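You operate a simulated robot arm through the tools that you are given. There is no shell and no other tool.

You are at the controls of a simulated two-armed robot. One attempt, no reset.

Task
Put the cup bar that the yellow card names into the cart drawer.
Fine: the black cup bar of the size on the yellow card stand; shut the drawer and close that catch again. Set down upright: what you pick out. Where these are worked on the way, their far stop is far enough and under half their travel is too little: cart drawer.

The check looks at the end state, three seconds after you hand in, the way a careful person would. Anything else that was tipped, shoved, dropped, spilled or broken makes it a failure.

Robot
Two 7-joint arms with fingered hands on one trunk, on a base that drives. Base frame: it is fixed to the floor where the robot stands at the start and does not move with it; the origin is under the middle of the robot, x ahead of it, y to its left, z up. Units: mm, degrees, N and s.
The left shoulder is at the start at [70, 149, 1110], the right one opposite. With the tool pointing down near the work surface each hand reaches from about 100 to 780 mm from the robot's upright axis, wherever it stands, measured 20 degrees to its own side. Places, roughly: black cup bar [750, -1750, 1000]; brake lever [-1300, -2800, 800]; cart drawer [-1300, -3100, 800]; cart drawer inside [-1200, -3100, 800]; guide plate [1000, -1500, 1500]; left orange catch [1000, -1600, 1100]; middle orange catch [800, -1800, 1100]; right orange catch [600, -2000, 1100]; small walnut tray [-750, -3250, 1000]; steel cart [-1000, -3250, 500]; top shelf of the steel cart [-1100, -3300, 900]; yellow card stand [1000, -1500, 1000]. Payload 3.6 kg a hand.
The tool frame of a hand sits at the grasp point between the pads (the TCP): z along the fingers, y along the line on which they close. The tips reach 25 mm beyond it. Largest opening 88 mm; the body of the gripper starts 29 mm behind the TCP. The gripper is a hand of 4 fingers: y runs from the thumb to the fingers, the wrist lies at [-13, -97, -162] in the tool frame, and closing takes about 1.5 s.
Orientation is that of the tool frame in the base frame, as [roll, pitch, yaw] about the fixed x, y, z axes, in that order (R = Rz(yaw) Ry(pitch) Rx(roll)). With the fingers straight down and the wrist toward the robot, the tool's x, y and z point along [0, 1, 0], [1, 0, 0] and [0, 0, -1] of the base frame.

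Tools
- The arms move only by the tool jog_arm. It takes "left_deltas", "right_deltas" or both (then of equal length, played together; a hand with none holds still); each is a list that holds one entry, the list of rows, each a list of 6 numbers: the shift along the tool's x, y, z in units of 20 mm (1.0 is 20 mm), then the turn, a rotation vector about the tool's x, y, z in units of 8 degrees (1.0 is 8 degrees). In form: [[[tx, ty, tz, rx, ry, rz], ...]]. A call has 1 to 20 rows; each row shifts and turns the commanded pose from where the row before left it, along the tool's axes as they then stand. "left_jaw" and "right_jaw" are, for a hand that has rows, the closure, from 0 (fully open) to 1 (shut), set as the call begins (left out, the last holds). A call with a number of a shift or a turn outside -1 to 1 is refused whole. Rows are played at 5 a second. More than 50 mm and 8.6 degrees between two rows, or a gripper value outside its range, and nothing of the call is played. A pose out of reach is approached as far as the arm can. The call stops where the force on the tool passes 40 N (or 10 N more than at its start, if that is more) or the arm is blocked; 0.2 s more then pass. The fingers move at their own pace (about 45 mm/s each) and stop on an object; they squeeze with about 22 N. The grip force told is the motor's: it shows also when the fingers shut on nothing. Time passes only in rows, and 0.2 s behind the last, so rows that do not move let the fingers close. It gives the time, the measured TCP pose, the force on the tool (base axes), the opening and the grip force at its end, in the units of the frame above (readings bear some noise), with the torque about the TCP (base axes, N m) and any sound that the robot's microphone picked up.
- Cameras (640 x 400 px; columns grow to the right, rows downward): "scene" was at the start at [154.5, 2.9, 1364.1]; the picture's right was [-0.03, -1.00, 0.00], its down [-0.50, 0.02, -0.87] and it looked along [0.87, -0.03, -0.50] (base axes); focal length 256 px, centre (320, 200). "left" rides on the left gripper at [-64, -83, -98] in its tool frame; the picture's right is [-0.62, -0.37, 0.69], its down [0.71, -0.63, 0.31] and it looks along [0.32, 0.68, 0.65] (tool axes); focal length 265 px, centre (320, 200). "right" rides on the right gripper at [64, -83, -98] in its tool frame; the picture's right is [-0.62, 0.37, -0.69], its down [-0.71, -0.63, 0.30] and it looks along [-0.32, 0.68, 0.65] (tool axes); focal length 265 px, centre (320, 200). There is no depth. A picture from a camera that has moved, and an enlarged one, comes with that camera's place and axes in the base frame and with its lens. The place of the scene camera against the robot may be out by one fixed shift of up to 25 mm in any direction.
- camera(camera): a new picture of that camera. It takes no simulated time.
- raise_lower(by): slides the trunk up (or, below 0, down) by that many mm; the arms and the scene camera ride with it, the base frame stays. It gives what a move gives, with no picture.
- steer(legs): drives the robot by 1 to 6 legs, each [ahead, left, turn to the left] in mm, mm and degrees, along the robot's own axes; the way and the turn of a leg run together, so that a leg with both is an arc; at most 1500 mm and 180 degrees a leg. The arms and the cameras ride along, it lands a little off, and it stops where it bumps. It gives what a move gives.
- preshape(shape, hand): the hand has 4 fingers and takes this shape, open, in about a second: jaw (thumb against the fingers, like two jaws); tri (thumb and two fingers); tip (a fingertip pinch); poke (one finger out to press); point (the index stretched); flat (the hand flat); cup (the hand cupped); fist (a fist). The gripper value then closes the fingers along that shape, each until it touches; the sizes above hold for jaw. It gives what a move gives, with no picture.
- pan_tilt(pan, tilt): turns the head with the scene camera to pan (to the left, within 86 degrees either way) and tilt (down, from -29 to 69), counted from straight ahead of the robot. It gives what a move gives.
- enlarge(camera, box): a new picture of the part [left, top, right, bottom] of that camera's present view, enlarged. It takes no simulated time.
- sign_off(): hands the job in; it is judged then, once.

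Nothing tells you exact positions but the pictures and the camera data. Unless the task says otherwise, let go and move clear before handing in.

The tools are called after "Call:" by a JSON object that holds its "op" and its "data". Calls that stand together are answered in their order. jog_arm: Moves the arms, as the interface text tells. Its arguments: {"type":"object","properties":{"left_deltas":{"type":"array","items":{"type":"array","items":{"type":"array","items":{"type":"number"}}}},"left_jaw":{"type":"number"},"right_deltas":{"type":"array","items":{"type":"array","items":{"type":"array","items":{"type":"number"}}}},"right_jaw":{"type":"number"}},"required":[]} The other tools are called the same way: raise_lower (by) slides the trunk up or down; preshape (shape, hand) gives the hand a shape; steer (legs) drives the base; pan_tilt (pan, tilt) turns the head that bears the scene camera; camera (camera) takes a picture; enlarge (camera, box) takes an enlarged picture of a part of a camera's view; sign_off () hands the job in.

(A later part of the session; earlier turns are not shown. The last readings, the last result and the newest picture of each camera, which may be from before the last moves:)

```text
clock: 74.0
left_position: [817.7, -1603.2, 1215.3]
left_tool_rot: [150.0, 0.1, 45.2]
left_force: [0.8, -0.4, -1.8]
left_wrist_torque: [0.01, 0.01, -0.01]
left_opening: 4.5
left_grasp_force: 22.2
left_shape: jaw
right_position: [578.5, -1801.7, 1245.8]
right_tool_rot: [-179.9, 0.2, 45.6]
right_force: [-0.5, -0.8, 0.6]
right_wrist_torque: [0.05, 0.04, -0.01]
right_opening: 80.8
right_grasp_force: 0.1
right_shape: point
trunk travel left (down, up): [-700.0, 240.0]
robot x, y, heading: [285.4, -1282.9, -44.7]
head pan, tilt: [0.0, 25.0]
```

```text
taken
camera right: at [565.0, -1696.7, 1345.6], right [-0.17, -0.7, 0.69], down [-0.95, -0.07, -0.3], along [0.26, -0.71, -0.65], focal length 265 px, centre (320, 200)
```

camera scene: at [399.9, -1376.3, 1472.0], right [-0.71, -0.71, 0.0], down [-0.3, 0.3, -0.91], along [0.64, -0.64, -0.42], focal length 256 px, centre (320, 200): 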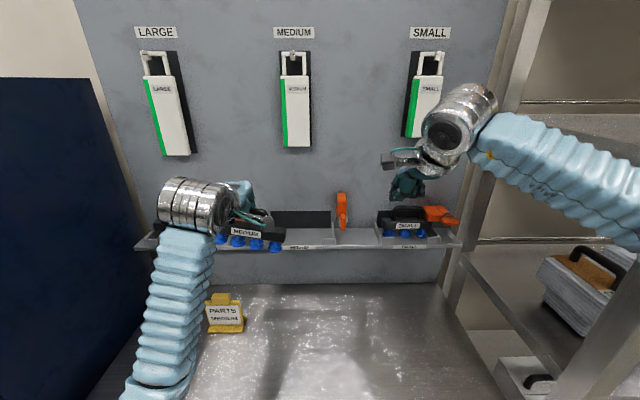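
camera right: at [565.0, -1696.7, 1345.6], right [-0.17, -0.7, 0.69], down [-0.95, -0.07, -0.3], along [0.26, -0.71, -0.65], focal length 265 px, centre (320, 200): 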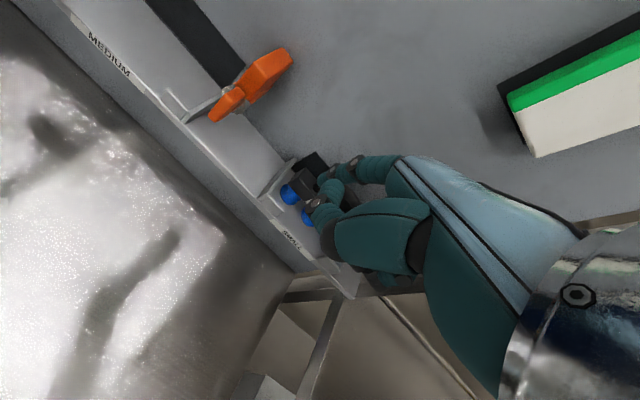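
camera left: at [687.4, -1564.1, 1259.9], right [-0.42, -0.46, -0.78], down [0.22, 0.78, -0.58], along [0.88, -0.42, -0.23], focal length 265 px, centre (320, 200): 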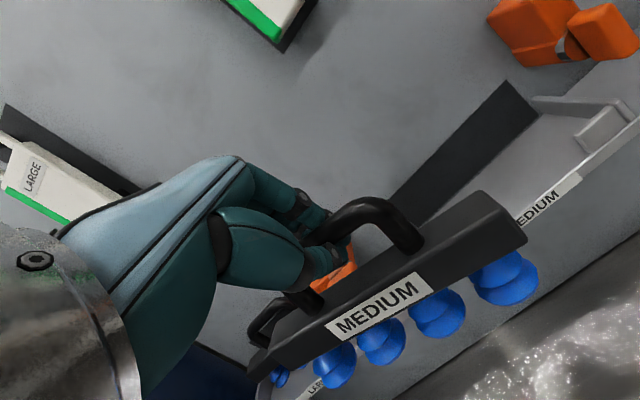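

The bar is secure in the left hand. Now the right index goes to the right of the raised catch arm, to push it back down to the left.

Call:
{"op": "jog_arm", "data": {"right_deltas": [[[0.6, 0.95, 0, 0, 0, 0], [0.6, 0.95, 0, 0, 0, 0], [0.6, 0.95, 0, 0, 0, 0], [0.6, 0.95, 0, 0, 0, 0], [0.6, 0.95, 0, 0, 0, 0], [0, 0, 0.8, 0, 0, 0], [0, 0, 0.8, 0, 0, 0], [0, 0, 0.8, 0, 0, 0], [0, 0, 0, 0, 0, 0]]]}}

Call:
{"op": "enlarge", "data": {"camera": "scene", "box": [290, 150, 418, 230]}}

Call:
{"op": "enlarge", "data": {"camera": "right", "box": [220, 80, 400, 220]}}

```text
clock: 76.0
left_position: [817.1, -1604.2, 1216.3]
left_tool_rot: [150.0, 0.0, 45.4]
left_force: [0.1, 0.1, -2.4]
left_wrist_torque: [-0.02, 0.03, 0.01]
left_opening: 4.5
left_grasp_force: 22.1
left_shape: jaw
right_position: [686.7, -1826.5, 1198.4]
right_tool_rot: [-180.0, 0.1, 45.6]
right_force: [-0.6, 0.0, -1.0]
right_wrist_torque: [-0.04, 0.0, 0.01]
right_opening: 80.5
right_grasp_force: 0.2
right_shape: point
trunk travel left (down, up): [-700.0, 240.0]
robot x, y, heading: [286.8, -1282.1, -44.7]
head pan, tilt: [0.0, 25.0]
```

```text
5.00 times, centred on (354, 190) of scene
camera zoom: at [399.1, -1376.0, 1472.1], right [-0.71, -0.71, 0.0], down [-0.3, 0.3, -0.91], along [0.64, -0.64, -0.42], focal length 1279 px, centre (150, 250)
```

zoom: 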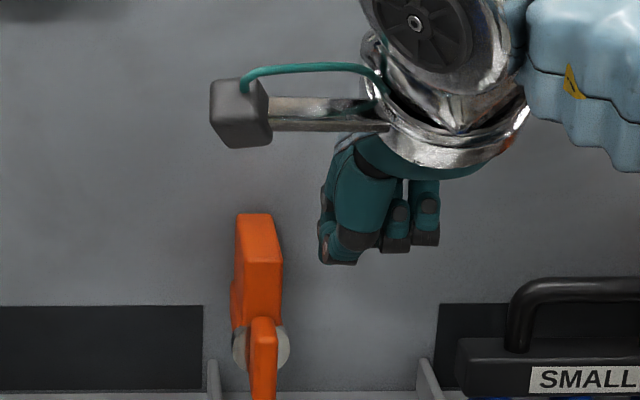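

```text
2.86 times, centred on (310, 150) of right
camera zoom: at [673.9, -1720.7, 1297.2], right [-0.17, -0.7, 0.69], down [-0.95, -0.07, -0.3], along [0.26, -0.71, -0.65], focal length 758 px, centre (349, 343)
```

zoom: 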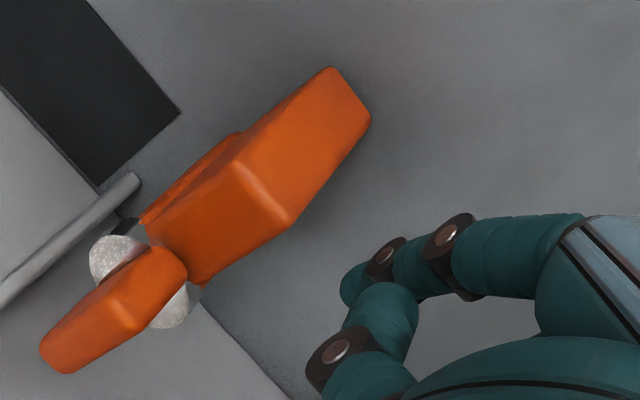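

Finger is about 24 mm right of the raised arm. I'll lower a little and sweep left and down along the arm's arc.

Call:
{"op": "jog_arm", "data": {"right_deltas": [[[0, 0, 0.35, 0, 0, 0], [0, 0, 0.35, 0, 0, 0], [0.6, 0, 0, 0, 0, 0], [0.6, 0, 0, 0, 0, 0], [0.5, 0, -0.1, 0, 0, 0], [0.5, 0, -0.08, 0, 0, 0], [0.5, 0, 0.1, 0, 0, 0], [0.45, 0, 0.25, 0, 0, 0]]]}}

Call:
{"op": "enlarge", "data": {"camera": "scene", "box": [290, 150, 418, 230]}}

Call:
{"op": "enlarge", "data": {"camera": "right", "box": [220, 80, 400, 220]}}

```text
clock: 77.8
left_position: [817.6, -1604.4, 1214.6]
left_tool_rot: [150.1, 0.1, 45.2]
left_force: [-0.2, -0.1, -2.3]
left_wrist_torque: [-0.03, 0.0, 0.0]
left_opening: 4.4
left_grasp_force: 22.2
left_shape: jaw
right_position: [732.5, -1780.4, 1181.7]
right_tool_rot: [-180.0, 0.2, 45.5]
right_force: [0.0, -0.2, 0.8]
right_wrist_torque: [0.02, -0.02, -0.01]
right_opening: 80.7
right_grasp_force: 0.2
right_shape: point
trunk travel left (down, up): [-700.0, 240.0]
robot x, y, heading: [287.3, -1281.5, -44.7]
head pan, tilt: [0.0, 25.0]
```

```text
5.00 times, centred on (354, 190) of scene
camera zoom: at [400.4, -1375.9, 1472.0], right [-0.71, -0.71, 0.0], down [-0.3, 0.3, -0.91], along [0.64, -0.64, -0.42], focal length 1279 px, centre (150, 250)
```

zoom: 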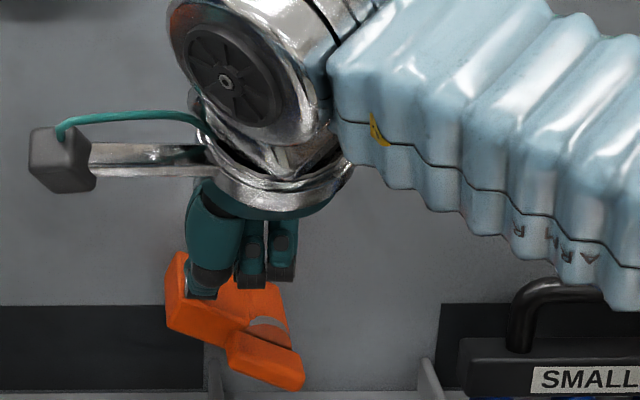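

```text
2.86 times, centred on (310, 150) of right
camera zoom: at [719.6, -1674.9, 1279.2], right [-0.17, -0.7, 0.69], down [-0.95, -0.07, -0.3], along [0.26, -0.71, -0.65], focal length 758 px, centre (349, 343)
```

zoom: 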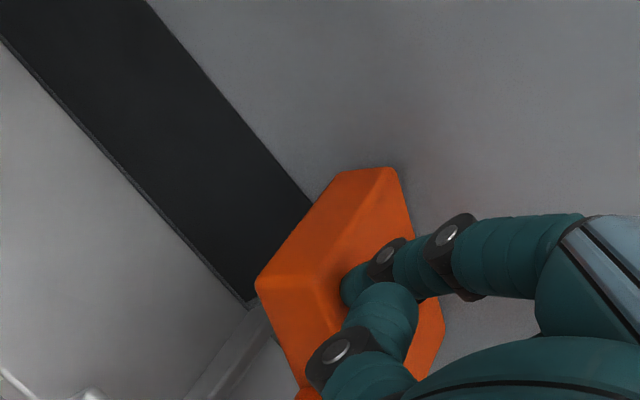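

The arm is now about 25° above its closed position. I'll continue pressing left and down until it seats.

Call:
{"op": "jog_arm", "data": {"right_deltas": [[[0.35, 0, 0.3, 0, 0, 0], [0.2, 0, 0.35, 0, 0, 0], [0, 0, 0.3, 0, 0, 0], [0, 0, 0.25, 0, 0, 0]]]}}

Call:
{"op": "enlarge", "data": {"camera": "scene", "box": [290, 150, 418, 230]}}

```text
clock: 78.8
left_position: [815.6, -1601.7, 1217.5]
left_tool_rot: [149.9, 0.1, 45.3]
left_force: [0.7, 0.2, -2.6]
left_wrist_torque: [-0.04, 0.02, 0.02]
left_opening: 4.4
left_grasp_force: 21.8
left_shape: jaw
right_position: [737.6, -1769.7, 1161.3]
right_tool_rot: [179.6, 0.2, 45.6]
right_force: [-2.9, 2.3, 12.5]
right_wrist_torque: [-0.36, -0.6, 0.01]
right_opening: 0.2
right_grasp_force: 0.0
right_shape: point
trunk travel left (down, up): [-700.0, 240.0]
robot x, y, heading: [285.9, -1284.0, -45.0]
head pan, tilt: [0.0, 25.0]
```

```text
5.00 times, centred on (354, 190) of scene
camera zoom: at [397.1, -1373.0, 1472.7], right [-0.71, -0.71, 0.0], down [-0.3, 0.3, -0.91], along [0.64, -0.64, -0.42], focal length 1279 px, centre (150, 250)
```

zoom: 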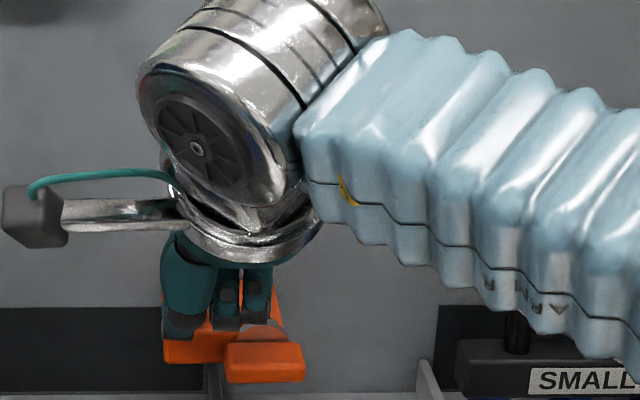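

The catch is seated (12 N reaction, tab horizontal). I'll lift the right hand straight up and back off, then check the catch.

Call:
{"op": "jog_arm", "data": {"right_deltas": [[[0, 0, -0.5, 0, 0, 0], [0, 0, -1, 0, 0, 0], [0, -0.2, -1, 0, 0, 0], [0, -0.8, -0.8, 0, 0, 0], [-0.3, -1, -0.3, 0, 0, 0], [-0.8, -1, 0, 0, 0, 0], [-1, -1, 0, 0, 0, 0], [-1, -1, 0, 0, 0, 0], [-1, -1, 0, 0, 0, 0], [-1, -1, 0, 0, 0, 0], [0, 0, 0, 0, 0, 0]]]}}

Call:
{"op": "camera", "data": {"camera": "scene"}}

Call:
{"op": "enlarge", "data": {"camera": "scene", "box": [270, 180, 398, 260]}}

Call:
{"op": "camera", "data": {"camera": "right"}}

```text
clock: 81.2
left_position: [818.4, -1603.9, 1214.7]
left_tool_rot: [150.1, 0.1, 45.2]
left_force: [-0.5, 0.2, -2.2]
left_wrist_torque: [-0.01, 0.01, -0.01]
left_opening: 4.2
left_grasp_force: 21.8
left_shape: jaw
right_position: [568.3, -1745.7, 1229.0]
right_tool_rot: [-179.9, 0.2, 45.5]
right_force: [0.5, 0.3, 0.2]
right_wrist_torque: [-0.01, 0.01, -0.01]
right_opening: 0.0
right_grasp_force: 0.0
right_shape: point
trunk travel left (down, up): [-700.0, 240.0]
robot x, y, heading: [289.6, -1281.0, -44.9]
head pan, tilt: [0.0, 25.0]
```

```text
taken
camera scene: at [401.1, -1375.6, 1472.0], right [-0.71, -0.71, 0.0], down [-0.3, 0.3, -0.91], along [0.64, -0.64, -0.42], focal length 256 px, centre (320, 200)
```

scene: 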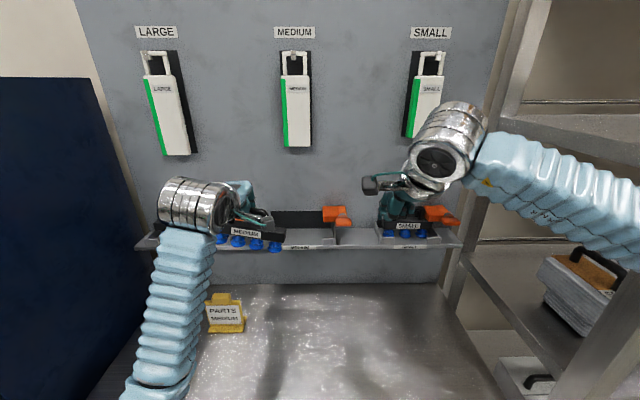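

```text
5.00 times, centred on (334, 220) of scene
camera zoom: at [401.1, -1375.6, 1472.0], right [-0.71, -0.71, 0.0], down [-0.3, 0.3, -0.91], along [0.64, -0.64, -0.42], focal length 1279 px, centre (250, 100)
```

zoom: 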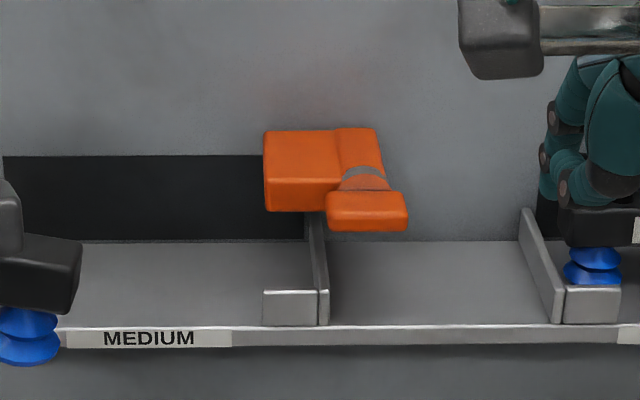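

```text
taken
camera right: at [555.5, -1641.8, 1327.4], right [-0.17, -0.7, 0.7], down [-0.95, -0.07, -0.3], along [0.26, -0.71, -0.65], focal length 265 px, centre (320, 200)
```

right: 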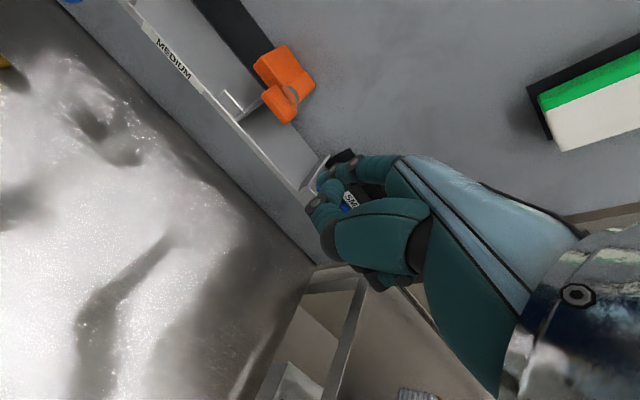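

The catch is closed again, matching its neighbours. Now I back straight away from the bench and look toward the cart on the right.

Call:
{"op": "steer", "data": {"legs": [[-550, 0, 0]]}}

Call:
{"op": "pan_tilt", "data": {"pan": -75, "tilt": 20}}

Call:
{"op": "camera", "data": {"camera": "scene"}}

```text
clock: 88.7
left_position: [427.0, -1214.2, 1215.2]
left_tool_rot: [150.1, 0.1, 45.3]
left_force: [0.0, 0.5, -2.3]
left_wrist_torque: [-0.02, 0.01, 0.01]
left_opening: 4.3
left_grasp_force: 21.9
left_shape: jaw
right_position: [178.5, -1358.4, 1227.2]
right_tool_rot: [-179.8, 0.2, 45.7]
right_force: [0.4, -0.2, -0.4]
right_wrist_torque: [0.01, 0.0, -0.03]
right_opening: 0.0
right_grasp_force: 0.0
right_shape: point
trunk travel left (down, up): [-700.0, 240.0]
robot x, y, heading: [-107.5, -894.5, -44.8]
head pan, tilt: [0.0, 25.0]
```

```text
clock: 90.1
left_position: [427.0, -1213.5, 1215.4]
left_tool_rot: [150.1, 0.1, 45.4]
left_force: [0.0, 0.1, -2.9]
left_wrist_torque: [-0.03, 0.0, 0.04]
left_opening: 4.1
left_grasp_force: 21.7
left_shape: jaw
right_position: [178.0, -1357.6, 1227.6]
right_tool_rot: [-179.9, 0.2, 45.7]
right_force: [-0.7, 1.0, -0.1]
right_wrist_torque: [-0.04, 0.02, 0.0]
right_opening: 0.1
right_grasp_force: 0.1
right_shape: point
trunk travel left (down, up): [-700.0, 240.0]
robot x, y, heading: [-105.9, -892.2, -44.6]
head pan, tilt: [-75.0, 20.0]
```

```text
taken
camera scene: at [-103.2, -1002.6, 1480.2], right [-0.87, 0.49, 0.0], down [0.17, 0.3, -0.94], along [-0.47, -0.82, -0.34], focal length 256 px, centre (320, 200)
```

scene: 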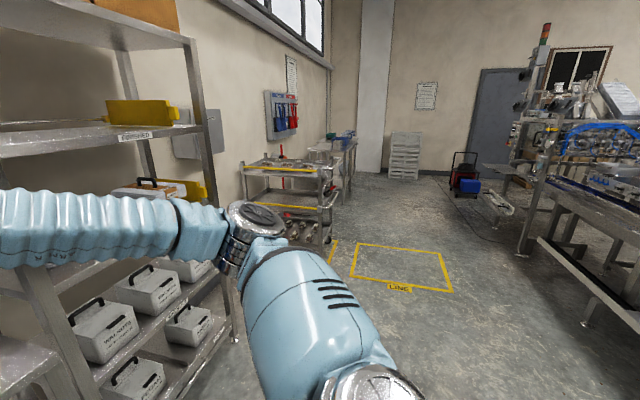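

The path to the right along the room is clear; the cart with its drawer end faces the room beyond the rack. I'll drive sideways to the right, slightly back, in one stage and look again.

Call:
{"op": "steer", "data": {"legs": [[-150, -1300, 0]]}}

Call:
{"op": "pan_tilt", "data": {"pan": -45, "tilt": 25}}

Call:
{"op": "camera", "data": {"camera": "scene"}}

```text
clock: 106.9
left_position: [-594.1, -2036.8, 1215.5]
left_tool_rot: [150.1, 0.0, 45.7]
left_force: [0.0, 0.4, -3.1]
left_wrist_torque: [-0.01, 0.02, -0.01]
left_opening: 4.3
left_grasp_force: 22.0
left_shape: jaw
right_position: [-842.8, -2181.4, 1228.6]
right_tool_rot: [-179.9, 0.1, 45.9]
right_force: [0.0, -0.1, 0.6]
right_wrist_torque: [-0.02, 0.05, -0.01]
right_opening: 0.0
right_grasp_force: 0.0
right_shape: point
trunk travel left (down, up): [-700.0, 240.0]
robot x, y, heading: [-1129.8, -1718.1, -44.5]
head pan, tilt: [-75.0, 20.0]
```

```text
clock: 107.8
left_position: [-594.1, -2035.3, 1215.3]
left_tool_rot: [150.1, 0.0, 45.7]
left_force: [0.3, 0.3, -2.2]
left_wrist_torque: [-0.02, 0.01, 0.03]
left_opening: 4.2
left_grasp_force: 21.8
left_shape: jaw
right_position: [-843.1, -2182.7, 1228.4]
right_tool_rot: [180.0, 0.2, 46.0]
right_force: [0.3, 0.1, 0.0]
right_wrist_torque: [0.0, 0.0, -0.02]
right_opening: 0.0
right_grasp_force: 0.1
right_shape: point
trunk travel left (down, up): [-700.0, 240.0]
robot x, y, heading: [-1130.2, -1718.0, -44.5]
head pan, tilt: [-45.0, 25.0]
```

```text
taken
camera scene: at [-1078.4, -1838.9, 1472.1], right [-1.0, -0.01, 0.0], down [0.0, 0.42, -0.91], along [0.01, -0.91, -0.42], focal length 256 px, centre (320, 200)
```

scene: 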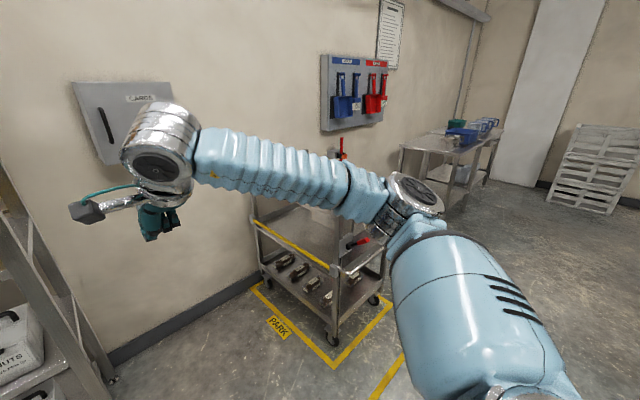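

Cart's drawer end faces the room, centred near u 3110, d 1265. I'll drive further right to stand in front of that end, then look at it.

Call:
{"op": "steer", "data": {"legs": [[0, -1090, -0.5]]}}

Call:
{"op": "pan_tilt", "data": {"pan": 0, "tilt": 30}}

Call:
{"op": "camera", "data": {"camera": "scene"}}

```text
clock: 121.9
left_position: [-1353.3, -2812.4, 1216.0]
left_tool_rot: [150.1, 0.1, 45.8]
left_force: [-0.2, 0.4, -2.4]
left_wrist_torque: [-0.01, 0.01, 0.01]
left_opening: 4.5
left_grasp_force: 21.6
left_shape: jaw
right_position: [-1601.6, -2957.4, 1229.9]
right_tool_rot: [180.0, 0.3, 46.1]
right_force: [0.0, -0.3, -0.1]
right_wrist_torque: [0.01, 0.01, -0.03]
right_opening: 0.0
right_grasp_force: 0.1
right_shape: point
trunk travel left (down, up): [-700.0, 240.0]
robot x, y, heading: [-1885.7, -2492.8, -44.1]
head pan, tilt: [-45.0, 25.0]
```

```text
clock: 123.1
left_position: [-1353.7, -2812.2, 1214.8]
left_tool_rot: [150.0, 0.1, 45.7]
left_force: [0.1, 0.6, -3.1]
left_wrist_torque: [0.01, -0.01, 0.01]
left_opening: 4.2
left_grasp_force: 22.2
left_shape: jaw
right_position: [-1601.9, -2958.3, 1229.2]
right_tool_rot: [-180.0, 0.3, 46.2]
right_force: [-0.8, -0.1, 0.5]
right_wrist_torque: [0.01, 0.0, -0.01]
right_opening: 0.0
right_grasp_force: 0.0
right_shape: point
trunk travel left (down, up): [-700.0, 240.0]
robot x, y, heading: [-1891.3, -2496.1, -44.1]
head pan, tilt: [0.0, 30.0]
```

```text
taken
camera scene: at [-1775.3, -2586.4, 1464.1], right [-0.7, -0.71, 0.0], down [-0.36, 0.35, -0.87], along [0.62, -0.61, -0.5], focal length 256 px, centre (320, 200)
```

scene: 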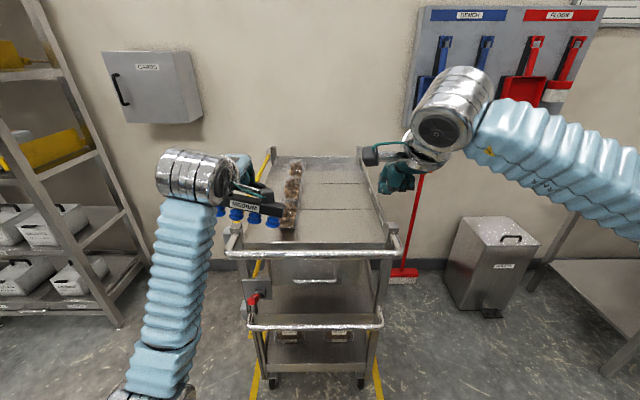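

I see the cart end with a push bar, a drawer under the top shelf, and a red brake lever on the left post. I'll enlarge the details.

Call:
{"op": "enlarge", "data": {"camera": "scene", "box": [220, 220, 412, 340]}}

Call:
{"op": "enlarge", "data": {"camera": "scene", "box": [225, 270, 289, 330]}}

Call:
{"op": "enlarge", "data": {"camera": "scene", "box": [260, 245, 370, 300]}}

Call:
{"op": "enlarge", "data": {"camera": "scene", "box": [220, 140, 412, 260]}}

```text
3.33 times, centred on (316, 280) of scene
camera zoom: at [-1775.3, -2586.4, 1464.1], right [-0.7, -0.71, 0.0], down [-0.36, 0.35, -0.87], along [0.62, -0.61, -0.5], focal length 853 px, centre (333, -67)
```

zoom: 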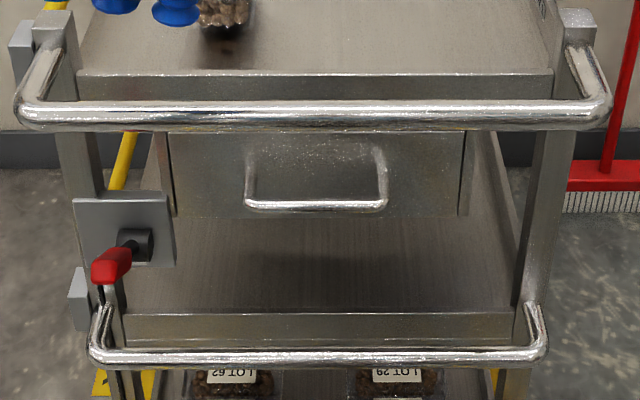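

```text
6.67 times, centred on (257, 300) of scene
camera zoom: at [-1775.3, -2586.4, 1464.1], right [-0.7, -0.71, 0.0], down [-0.36, 0.35, -0.87], along [0.62, -0.61, -0.5], focal length 1705 px, centre (740, -467)
```

zoom: 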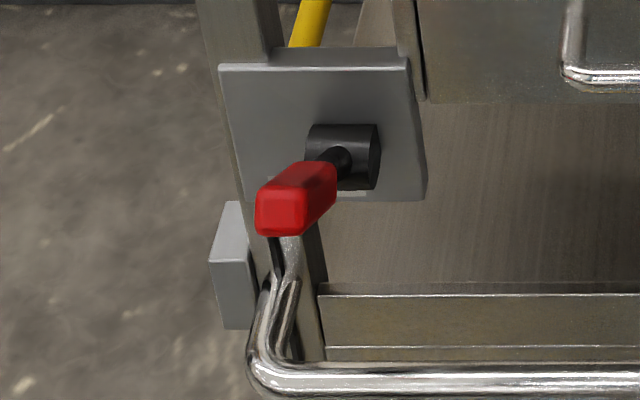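

```text
5.82 times, centred on (315, 272) of scene
camera zoom: at [-1775.3, -2586.4, 1464.1], right [-0.7, -0.71, 0.0], down [-0.36, 0.35, -0.87], along [0.62, -0.61, -0.5], focal length 1488 px, centre (349, -222)
```

zoom: 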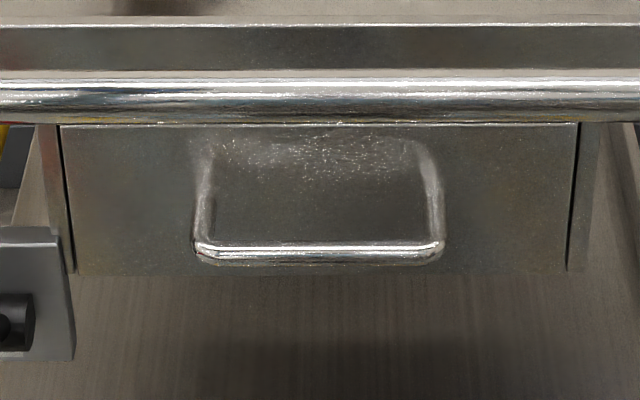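

```text
3.33 times, centred on (316, 200) of scene
camera zoom: at [-1775.3, -2586.4, 1464.1], right [-0.7, -0.71, 0.0], down [-0.36, 0.35, -0.87], along [0.62, -0.61, -0.5], focal length 853 px, centre (333, 200)
```

zoom: 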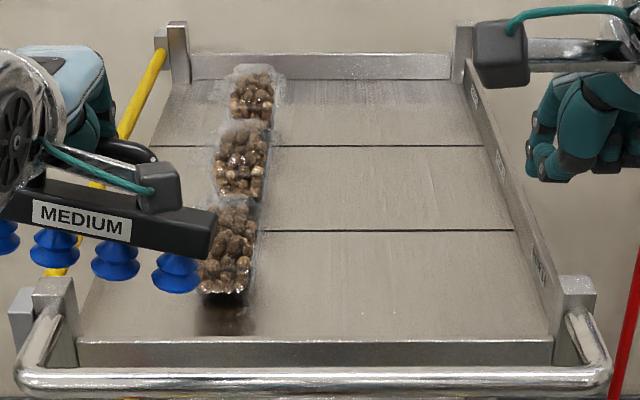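

The red brake lever is on a grey plate at the left post. Its state matters before pulling on the drawer, so I'll zoom more on the plate, the wheels and the floor below.

Call:
{"op": "enlarge", "data": {"camera": "scene", "box": [235, 272, 275, 312]}}

Call:
{"op": "enlarge", "data": {"camera": "scene", "box": [230, 330, 400, 400]}}

Call:
{"op": "camera", "data": {"camera": "left"}}

Call:
{"op": "camera", "data": {"camera": "right"}}

```text
10.00 times, centred on (255, 292) of scene
camera zoom: at [-1775.3, -2586.4, 1464.1], right [-0.7, -0.71, 0.0], down [-0.36, 0.35, -0.87], along [0.62, -0.61, -0.5], focal length 2558 px, centre (970, -720)
```

zoom: 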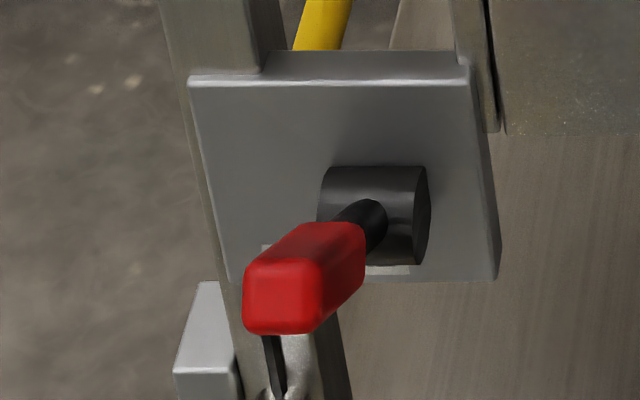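

```text
3.76 times, centred on (315, 365) of scene
camera zoom: at [-1775.3, -2586.4, 1464.1], right [-0.7, -0.71, 0.0], down [-0.36, 0.35, -0.87], along [0.62, -0.61, -0.5], focal length 963 px, centre (339, -421)
```

zoom: 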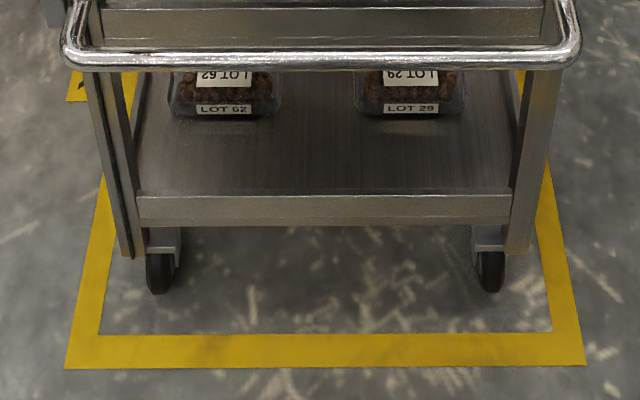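

```text
taken
camera left: at [-1484.3, -2773.6, 1259.7], right [-0.41, -0.46, -0.78], down [0.22, 0.79, -0.58], along [0.88, -0.41, -0.23], focal length 265 px, centre (320, 200)
```

left: 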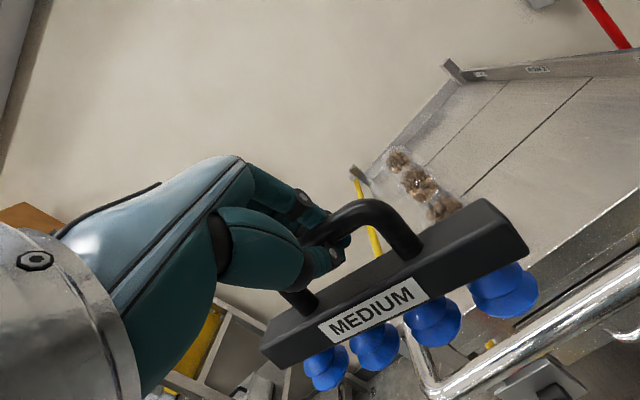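

```text
taken
camera right: at [-1616.2, -2853.1, 1327.7], right [-0.16, -0.7, 0.7], down [-0.95, -0.08, -0.3], along [0.26, -0.71, -0.65], focal length 265 px, centre (320, 200)
```

right: 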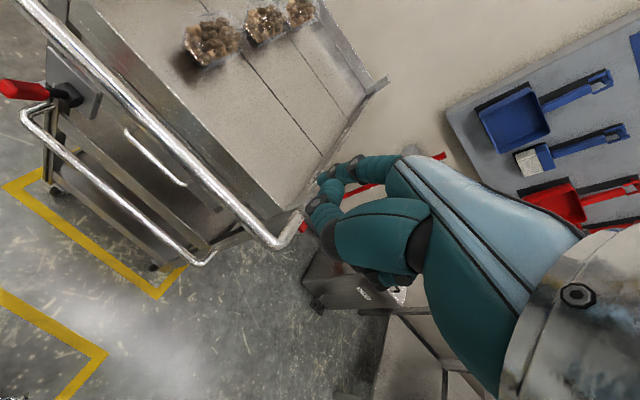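

The right-hand view also shows the brake lever from the side. I'll zoom in on that for any label.

Call:
{"op": "enlarge", "data": {"camera": "right", "box": [0, 50, 120, 140]}}

Call:
{"op": "enlarge", "data": {"camera": "right", "box": [20, 0, 340, 280]}}

```text
4.44 times, centred on (60, 95) of right
camera zoom: at [-1616.2, -2853.1, 1327.7], right [-0.16, -0.7, 0.7], down [-0.95, -0.08, -0.3], along [0.26, -0.71, -0.65], focal length 1180 px, centre (1476, 667)
```

zoom: 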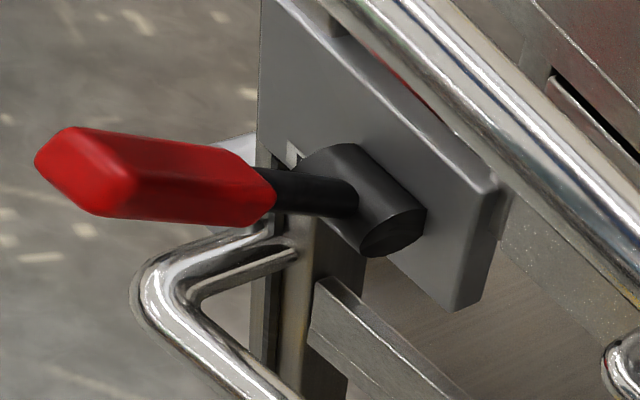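

```text
1.43 times, centred on (180, 140) of right
camera zoom: at [-1616.2, -2853.1, 1327.7], right [-0.16, -0.7, 0.7], down [-0.95, -0.08, -0.3], along [0.26, -0.71, -0.65], focal length 379 px, centre (520, 286)
```

zoom: 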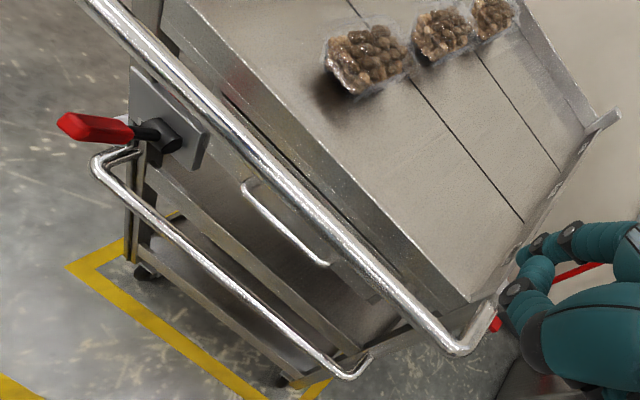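

The lever sticks out toward the room and hides a label on its plate. I'll back up 200 mm and lower the trunk to look at the plate more squarely.

Call:
{"op": "steer", "data": {"legs": [[-200, 0, -0.9]]}}

Call:
{"op": "raise_lower", "data": {"by": -350}}

Call:
{"op": "pan_tilt", "data": {"pan": 0, "tilt": 20}}

Call:
{"op": "camera", "data": {"camera": "scene"}}

Call:
{"op": "enlarge", "data": {"camera": "scene", "box": [230, 200, 310, 260]}}

```text
clock: 126.3
left_position: [-1500.9, -2677.6, 1215.0]
left_tool_rot: [150.1, 0.2, 44.9]
left_force: [-0.5, 0.3, -3.4]
left_wrist_torque: [-0.04, -0.02, 0.0]
left_opening: 4.2
left_grasp_force: 21.6
left_shape: jaw
right_position: [-1751.2, -2818.4, 1228.8]
right_tool_rot: [-180.0, 0.4, 45.3]
right_force: [0.7, -0.5, 0.5]
right_wrist_torque: [0.01, 0.04, -0.01]
right_opening: 0.0
right_grasp_force: 0.0
right_shape: point
trunk travel left (down, up): [-700.0, 240.0]
robot x, y, heading: [-2037.5, -2347.6, -45.2]
head pan, tilt: [0.0, 30.0]
```

```text
clock: 129.7
left_position: [-1502.1, -2678.4, 866.0]
left_tool_rot: [150.1, 0.1, 44.9]
left_force: [0.2, -1.1, -2.7]
left_wrist_torque: [-0.02, 0.04, 0.0]
left_opening: 3.9
left_grasp_force: 22.1
left_shape: jaw
right_position: [-1753.2, -2817.9, 878.9]
right_tool_rot: [-179.9, 0.4, 45.2]
right_force: [0.3, -0.2, 0.1]
right_wrist_torque: [0.0, 0.0, -0.03]
right_opening: 0.0
right_grasp_force: 0.0
right_shape: point
trunk travel left (down, up): [-350.0, 590.0]
robot x, y, heading: [-2039.3, -2349.6, -45.4]
head pan, tilt: [0.0, 30.0]
```

```text
clock: 130.4
left_position: [-1501.6, -2678.8, 864.2]
left_tool_rot: [150.2, 0.0, 44.8]
left_force: [0.2, 0.5, -2.4]
left_wrist_torque: [-0.03, 0.03, 0.02]
left_opening: 4.0
left_grasp_force: 21.8
left_shape: jaw
right_position: [-1752.9, -2820.4, 878.1]
right_tool_rot: [-179.7, 0.4, 45.3]
right_force: [-0.1, -0.2, 0.2]
right_wrist_torque: [0.05, -0.02, 0.01]
right_opening: 0.2
right_grasp_force: 0.0
right_shape: point
trunk travel left (down, up): [-350.0, 590.0]
robot x, y, heading: [-2036.4, -2353.3, -45.5]
head pan, tilt: [0.0, 20.0]
```

```text
taken
camera scene: at [-1920.0, -2446.2, 1130.1], right [-0.71, -0.7, 0.0], down [-0.24, 0.24, -0.94], along [0.66, -0.67, -0.34], focal length 256 px, centre (320, 200)
```

scene: 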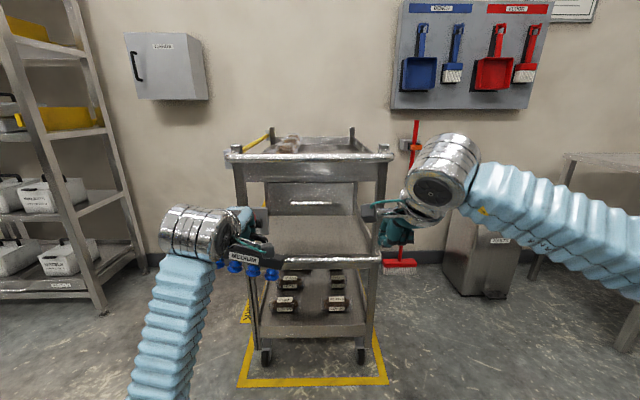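

```text
6.67 times, centred on (270, 230) of scene
camera zoom: at [-1920.0, -2446.2, 1130.1], right [-0.71, -0.7, 0.0], down [-0.24, 0.24, -0.94], along [0.66, -0.67, -0.34], focal length 1705 px, centre (653, 0)
```

zoom: 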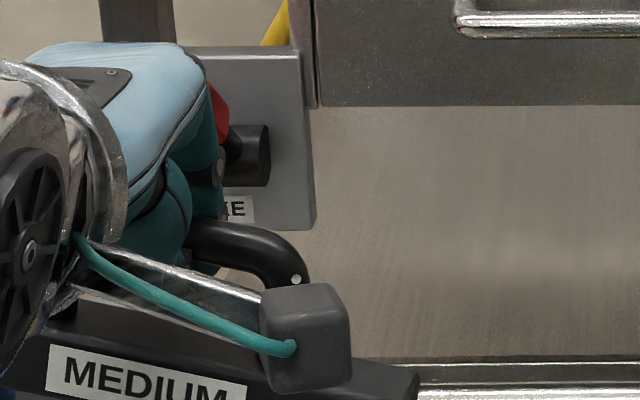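

A label ending in "...E" shows behind the left hand. I'll move the left hand up and to the left out of the view.

Call:
{"op": "jog_arm", "data": {"left_deltas": [[[0.7, 0.4, -0.7, 0, 0, 0], [0.7, 0.4, -0.7, 0, 0, 0], [0.7, 0.4, -0.7, 0, 0, 0], [0.7, 0.4, -0.7, 0, 0, 0], [0.7, 0.4, -0.7, 0, 0, 0], [0.7, 0.4, -0.7, 0, 0, 0], [0.7, 0.4, -0.7, 0, 0, 0], [0.7, 0.4, -0.7, 0, 0, 0], [0.7, 0.4, -0.7, 0, 0, 0], [0.7, 0.4, -0.7, 0, 0, 0], [0.7, 0.4, -0.7, 0, 0, 0], [0.7, 0.4, -0.7, 0, 0, 0]]]}}

Call:
{"op": "camera", "data": {"camera": "scene"}}

Call:
{"op": "enlarge", "data": {"camera": "scene", "box": [225, 195, 305, 255]}}

```text
clock: 133.0
left_position: [-1383.6, -2559.3, 1059.0]
left_tool_rot: [150.1, 0.1, 44.8]
left_force: [0.9, -0.5, -1.7]
left_wrist_torque: [-0.02, 0.0, 0.01]
left_opening: 4.4
left_grasp_force: 22.0
left_shape: jaw
right_position: [-1753.4, -2820.9, 879.2]
right_tool_rot: [-179.9, 0.3, 45.2]
right_force: [-0.1, -0.1, 0.6]
right_wrist_torque: [0.01, 0.0, -0.01]
right_opening: 0.0
right_grasp_force: 0.1
right_shape: point
trunk travel left (down, up): [-350.0, 590.0]
robot x, y, heading: [-2035.0, -2349.3, -45.3]
head pan, tilt: [0.0, 20.0]
```

```text
taken
camera scene: at [-1920.3, -2445.7, 1130.2], right [-0.71, -0.7, 0.0], down [-0.24, 0.24, -0.94], along [0.66, -0.67, -0.34], focal length 256 px, centre (320, 200)
```

scene: 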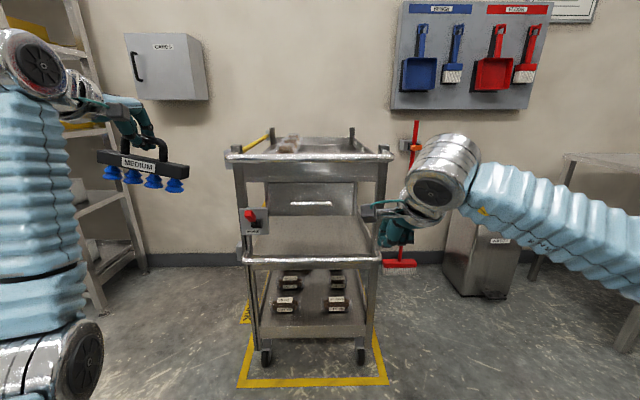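

```text
6.67 times, centred on (265, 225) of scene
camera zoom: at [-1920.3, -2445.7, 1130.2], right [-0.71, -0.7, 0.0], down [-0.24, 0.24, -0.94], along [0.66, -0.67, -0.34], focal length 1705 px, centre (687, 33)
```

zoom: 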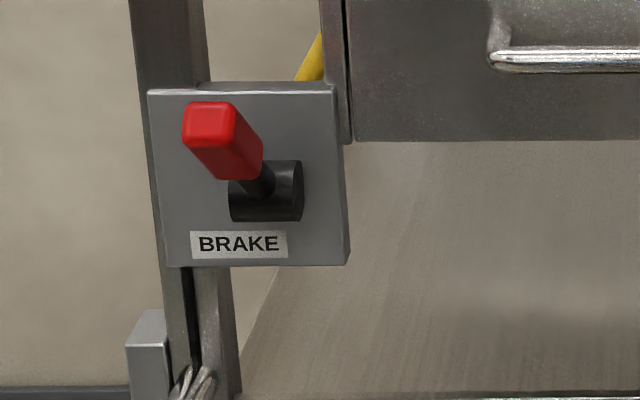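

The plate just says "BRAKE", with the lever angled up about 40°. I'll look at the wheels for a brake shoe and at the drawer more squarely.

Call:
{"op": "enlarge", "data": {"camera": "scene", "box": [240, 320, 304, 380]}}

Call:
{"op": "enlarge", "data": {"camera": "scene", "box": [330, 320, 394, 380]}}

Call:
{"op": "enlarge", "data": {"camera": "scene", "box": [220, 120, 404, 235]}}

```text
6.67 times, centred on (272, 350) of scene
camera zoom: at [-1920.3, -2445.7, 1130.2], right [-0.71, -0.7, 0.0], down [-0.24, 0.24, -0.94], along [0.66, -0.67, -0.34], focal length 1705 px, centre (640, -800)
```

zoom: 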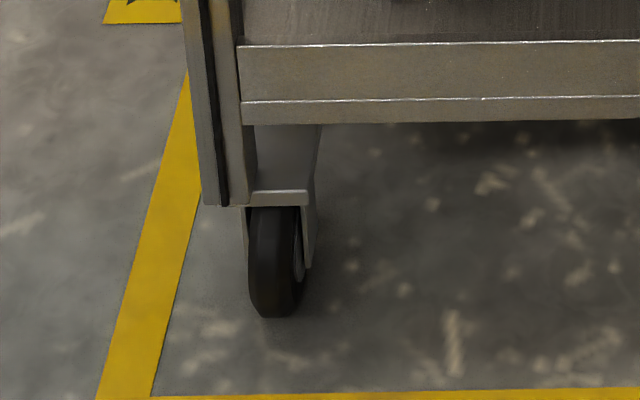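

```text
6.67 times, centred on (362, 350) of scene
camera zoom: at [-1920.3, -2445.7, 1130.2], right [-0.71, -0.7, 0.0], down [-0.24, 0.24, -0.94], along [0.66, -0.67, -0.34], focal length 1705 px, centre (40, -800)
```

zoom: 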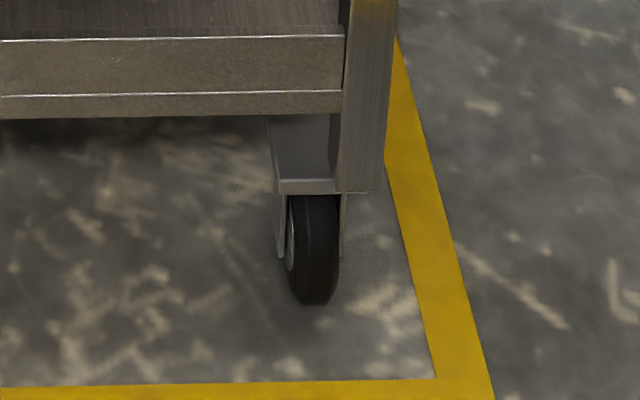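

```text
3.48 times, centred on (312, 178) of scene
camera zoom: at [-1920.3, -2445.7, 1130.2], right [-0.71, -0.7, 0.0], down [-0.24, 0.24, -0.94], along [0.66, -0.67, -0.34], focal length 890 px, centre (348, 278)
```

zoom: 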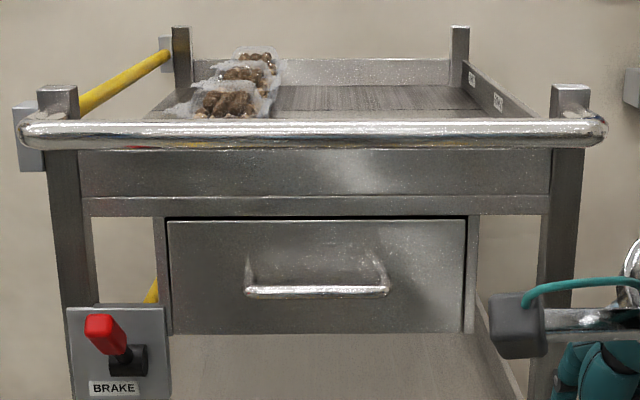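

No brake shoe is visible and the task lists only the drawer as something to work, so I leave the brake alone. The drawer handle is at about (u 3072, d 1147, z 817), below the push bar. I'll tuck the left hand back, bring the right hand in front of my middle, lower the trunk and set the right jaw.

Call:
{"op": "jog_arm", "data": {"left_deltas": [[[0.3, -0.85, -0.5, 0, 0, 0], [0.3, -0.85, -0.5, 0, 0, 0], [0.3, -0.85, -0.5, 0, 0, 0], [0.3, -0.85, -0.5, 0, 0, 0], [0.3, -0.85, -0.5, 0, 0, 0], [0.3, -0.85, -0.5, 0, 0, 0], [0.3, -0.85, -0.5, 0, 0, 0], [0.3, -0.85, -0.5, 0, 0, 0], [0.3, -0.85, -0.5, 0, 0, 0], [0.3, -0.85, -0.5, 0, 0, 0]]], "right_deltas": [[[0.8, 0, 0, 0, 0, 0], [0.8, 0, 0, 0, 0, 0], [0.8, 0, 0, 0, 0, 0], [0.8, 0, 0, 0, 0, 0], [0.8, 0, 0, 0, 0, 0], [0.8, 0, 0, 0, 0, 0], [0.8, 0, 0, 0, 0, 0], [0.8, 0, 0, 0, 0, 0], [0.8, 0, 0, 0, 0, 0], [0.8, 0, 0, 0, 0, 0]]]}}

Call:
{"op": "raise_lower", "data": {"by": -130}}

Call:
{"op": "preshape", "data": {"shape": "jaw", "hand": "right"}}

Call:
{"op": "camera", "data": {"camera": "scene"}}

```text
clock: 135.2
left_position: [-1479.6, -2376.0, 1059.8]
left_tool_rot: [150.1, 0.1, 44.9]
left_force: [0.3, -1.1, -2.2]
left_wrist_torque: [-0.02, 0.03, 0.01]
left_opening: 4.2
left_grasp_force: 21.9
left_shape: jaw
right_position: [-1640.0, -2705.7, 878.5]
right_tool_rot: [-180.0, 0.3, 45.2]
right_force: [0.1, 0.1, -0.7]
right_wrist_torque: [0.0, 0.02, 0.0]
right_opening: 0.1
right_grasp_force: 0.1
right_shape: point
trunk travel left (down, up): [-350.0, 590.0]
robot x, y, heading: [-2038.2, -2351.1, -45.4]
head pan, tilt: [0.0, 20.0]
```

```text
clock: 136.8
left_position: [-1478.7, -2376.0, 930.2]
left_tool_rot: [150.1, 0.0, 45.0]
left_force: [0.4, -0.2, -3.0]
left_wrist_torque: [-0.02, 0.02, 0.0]
left_opening: 4.4
left_grasp_force: 22.3
left_shape: jaw
right_position: [-1640.3, -2706.5, 747.9]
right_tool_rot: [-179.9, 0.2, 45.2]
right_force: [0.3, 0.9, 0.5]
right_wrist_torque: [0.01, 0.04, 0.0]
right_opening: 0.0
right_grasp_force: 0.1
right_shape: point
trunk travel left (down, up): [-220.0, 720.0]
robot x, y, heading: [-2034.8, -2350.3, -45.5]
head pan, tilt: [0.0, 20.0]
```

```text
clock: 137.7
left_position: [-1477.6, -2377.9, 929.3]
left_tool_rot: [150.1, 0.1, 44.8]
left_force: [-0.2, 0.0, -2.2]
left_wrist_torque: [-0.01, 0.02, 0.01]
left_opening: 4.2
left_grasp_force: 21.9
left_shape: jaw
right_position: [-1640.3, -2706.5, 748.1]
right_tool_rot: [-179.9, 0.2, 45.2]
right_force: [-0.1, -0.3, 0.9]
right_wrist_torque: [0.01, 0.01, -0.03]
right_opening: 87.6
right_grasp_force: 0.1
right_shape: jaw
trunk travel left (down, up): [-220.0, 720.0]
robot x, y, heading: [-2032.8, -2352.3, -45.1]
head pan, tilt: [0.0, 20.0]
```

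```text
taken
camera scene: at [-1920.2, -2445.9, 1000.2], right [-0.71, -0.7, 0.0], down [-0.24, 0.24, -0.94], along [0.66, -0.67, -0.34], focal length 256 px, centre (320, 200)
```

scene: 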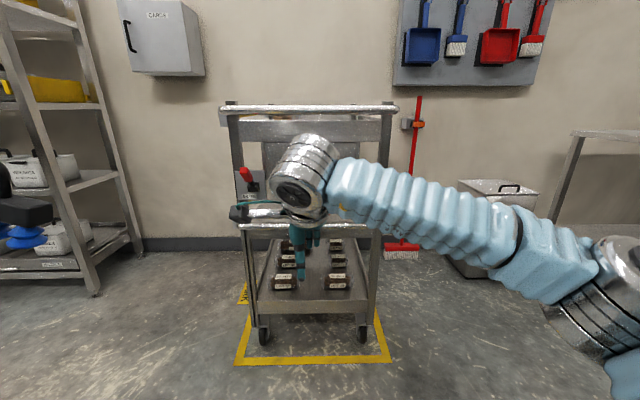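

Right hand is centred in front of the handle. I'll pitch it up to point forward.

Call:
{"op": "jog_arm", "data": {"right_deltas": [[[0, 0, 0, -0.9, 0, 0], [0, 0, 0, -0.9, 0, 0], [0, 0, 0, -0.9, 0, 0], [0, 0, 0, -0.9, 0, 0], [0, 0, 0, -0.9, 0, 0], [0, 0, 0, -0.9, 0, 0], [0, 0, 0, -0.9, 0, 0], [0, 0, 0, -0.9, 0, 0], [0, 0, 0, -0.9, 0, 0], [0, 0, 0, -0.9, 0, 0], [0, 0, 0, 0, 0, 0]]]}}

Call:
{"op": "camera", "data": {"camera": "scene"}}

```text
clock: 140.1
left_position: [-1478.8, -2377.2, 931.0]
left_tool_rot: [150.1, 0.0, 44.8]
left_force: [-0.6, -0.9, -2.6]
left_wrist_torque: [0.01, 0.02, 0.01]
left_opening: 4.3
left_grasp_force: 21.8
left_shape: jaw
right_position: [-1640.0, -2707.1, 747.9]
right_tool_rot: [108.0, 0.2, 45.2]
right_force: [0.2, -0.4, 0.0]
right_wrist_torque: [-0.02, 0.01, 0.0]
right_opening: 87.8
right_grasp_force: 0.0
right_shape: jaw
trunk travel left (down, up): [-220.0, 720.0]
robot x, y, heading: [-2035.8, -2351.0, -45.0]
head pan, tilt: [0.0, 20.0]
```

```text
taken
camera scene: at [-1920.4, -2446.3, 1000.1], right [-0.71, -0.7, 0.0], down [-0.24, 0.24, -0.94], along [0.66, -0.67, -0.34], focal length 256 px, centre (320, 200)
```

scene: 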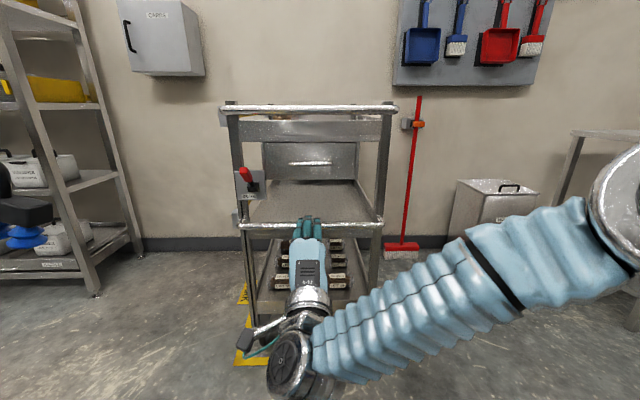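

The hand reached 72° pitch exactly in place. Let me check the right-hand camera view and zoom the scene on the handle before driving forward.

Call:
{"op": "camera", "data": {"camera": "right"}}

Call:
{"op": "enlarge", "data": {"camera": "scene", "box": [220, 95, 404, 210]}}

```text
taken
camera right: at [-1679.0, -2577.2, 699.4], right [-0.82, -0.05, 0.57], down [-0.44, -0.58, -0.69], along [0.36, -0.82, 0.45], focal length 265 px, centre (320, 200)
```

right: 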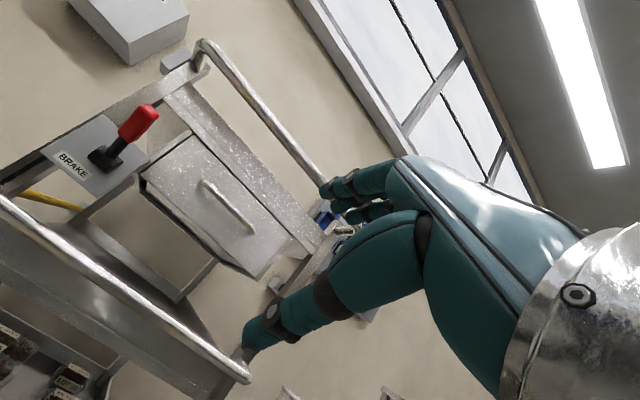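

```text
3.48 times, centred on (312, 152) of scene
camera zoom: at [-1920.4, -2446.3, 1000.1], right [-0.71, -0.7, 0.0], down [-0.24, 0.24, -0.94], along [0.66, -0.67, -0.34], focal length 890 px, centre (348, 365)
```

zoom: 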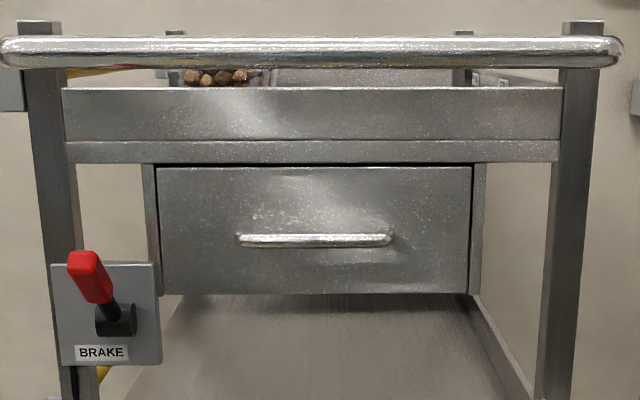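

Handle centre confirmed near (u 3067, d 1144, z 818). I'll raise the hand to handle height with a half-closed jaw, then drive forward 310 mm.

Call:
{"op": "jog_arm", "data": {"right_deltas": [[[0.05, 0.83, -0.27, 0, 0, 0], [0.05, 0.83, -0.27, 0, 0, 0], [0.05, 0.83, -0.27, 0, 0, 0], [0.05, 0.83, -0.27, 0, 0, 0], [0, 0, 0, 0, 0, 0]]], "right_jaw": 0.45}}

Call:
{"op": "steer", "data": {"legs": [[300, 0, 0]]}}

Call:
{"op": "camera", "data": {"camera": "scene"}}

Call:
{"op": "camera", "data": {"camera": "right"}}

```text
clock: 141.3
left_position: [-1478.2, -2377.8, 930.8]
left_tool_rot: [150.1, 0.0, 44.9]
left_force: [0.1, -0.1, -2.1]
left_wrist_torque: [-0.02, -0.01, -0.04]
left_opening: 4.2
left_grasp_force: 21.6
left_shape: jaw
right_position: [-1636.5, -2704.4, 818.0]
right_tool_rot: [108.0, 0.3, 45.2]
right_force: [-0.1, 0.1, -1.0]
right_wrist_torque: [0.0, 0.01, -0.01]
right_opening: 48.9
right_grasp_force: 0.1
right_shape: jaw
trunk travel left (down, up): [-220.0, 720.0]
robot x, y, heading: [-2035.4, -2349.6, -45.5]
head pan, tilt: [0.0, 20.0]
```

```text
clock: 145.7
left_position: [-1269.6, -2586.2, 930.4]
left_tool_rot: [150.1, 0.1, 45.1]
left_force: [0.1, -0.6, -2.7]
left_wrist_torque: [0.02, 0.0, 0.02]
left_opening: 4.3
left_grasp_force: 21.9
left_shape: jaw
right_position: [-1426.2, -2913.2, 818.3]
right_tool_rot: [108.1, 0.2, 45.3]
right_force: [-0.7, -0.7, -0.6]
right_wrist_torque: [0.03, -0.02, -0.02]
right_opening: 49.0
right_grasp_force: 0.0
right_shape: jaw
trunk travel left (down, up): [-220.0, 720.0]
robot x, y, heading: [-1819.7, -2563.4, -45.1]
head pan, tilt: [0.0, 20.0]
```

```text
taken
camera scene: at [-1708.8, -2658.1, 1000.2], right [-0.71, -0.71, 0.0], down [-0.24, 0.24, -0.94], along [0.66, -0.67, -0.34], focal length 256 px, centre (320, 200)
```

scene: 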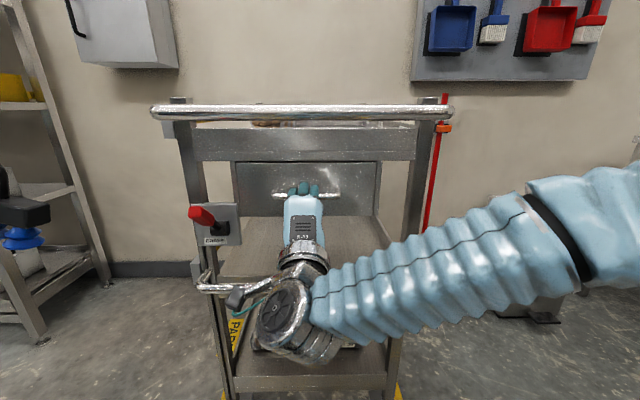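

```text
taken
camera right: at [-1465.5, -2783.7, 769.7], right [-0.82, -0.06, 0.57], down [-0.44, -0.58, -0.69], along [0.37, -0.82, 0.45], focal length 265 px, centre (320, 200)
```

right: 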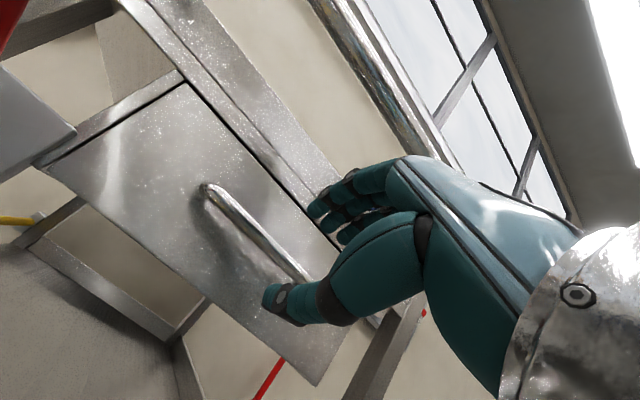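

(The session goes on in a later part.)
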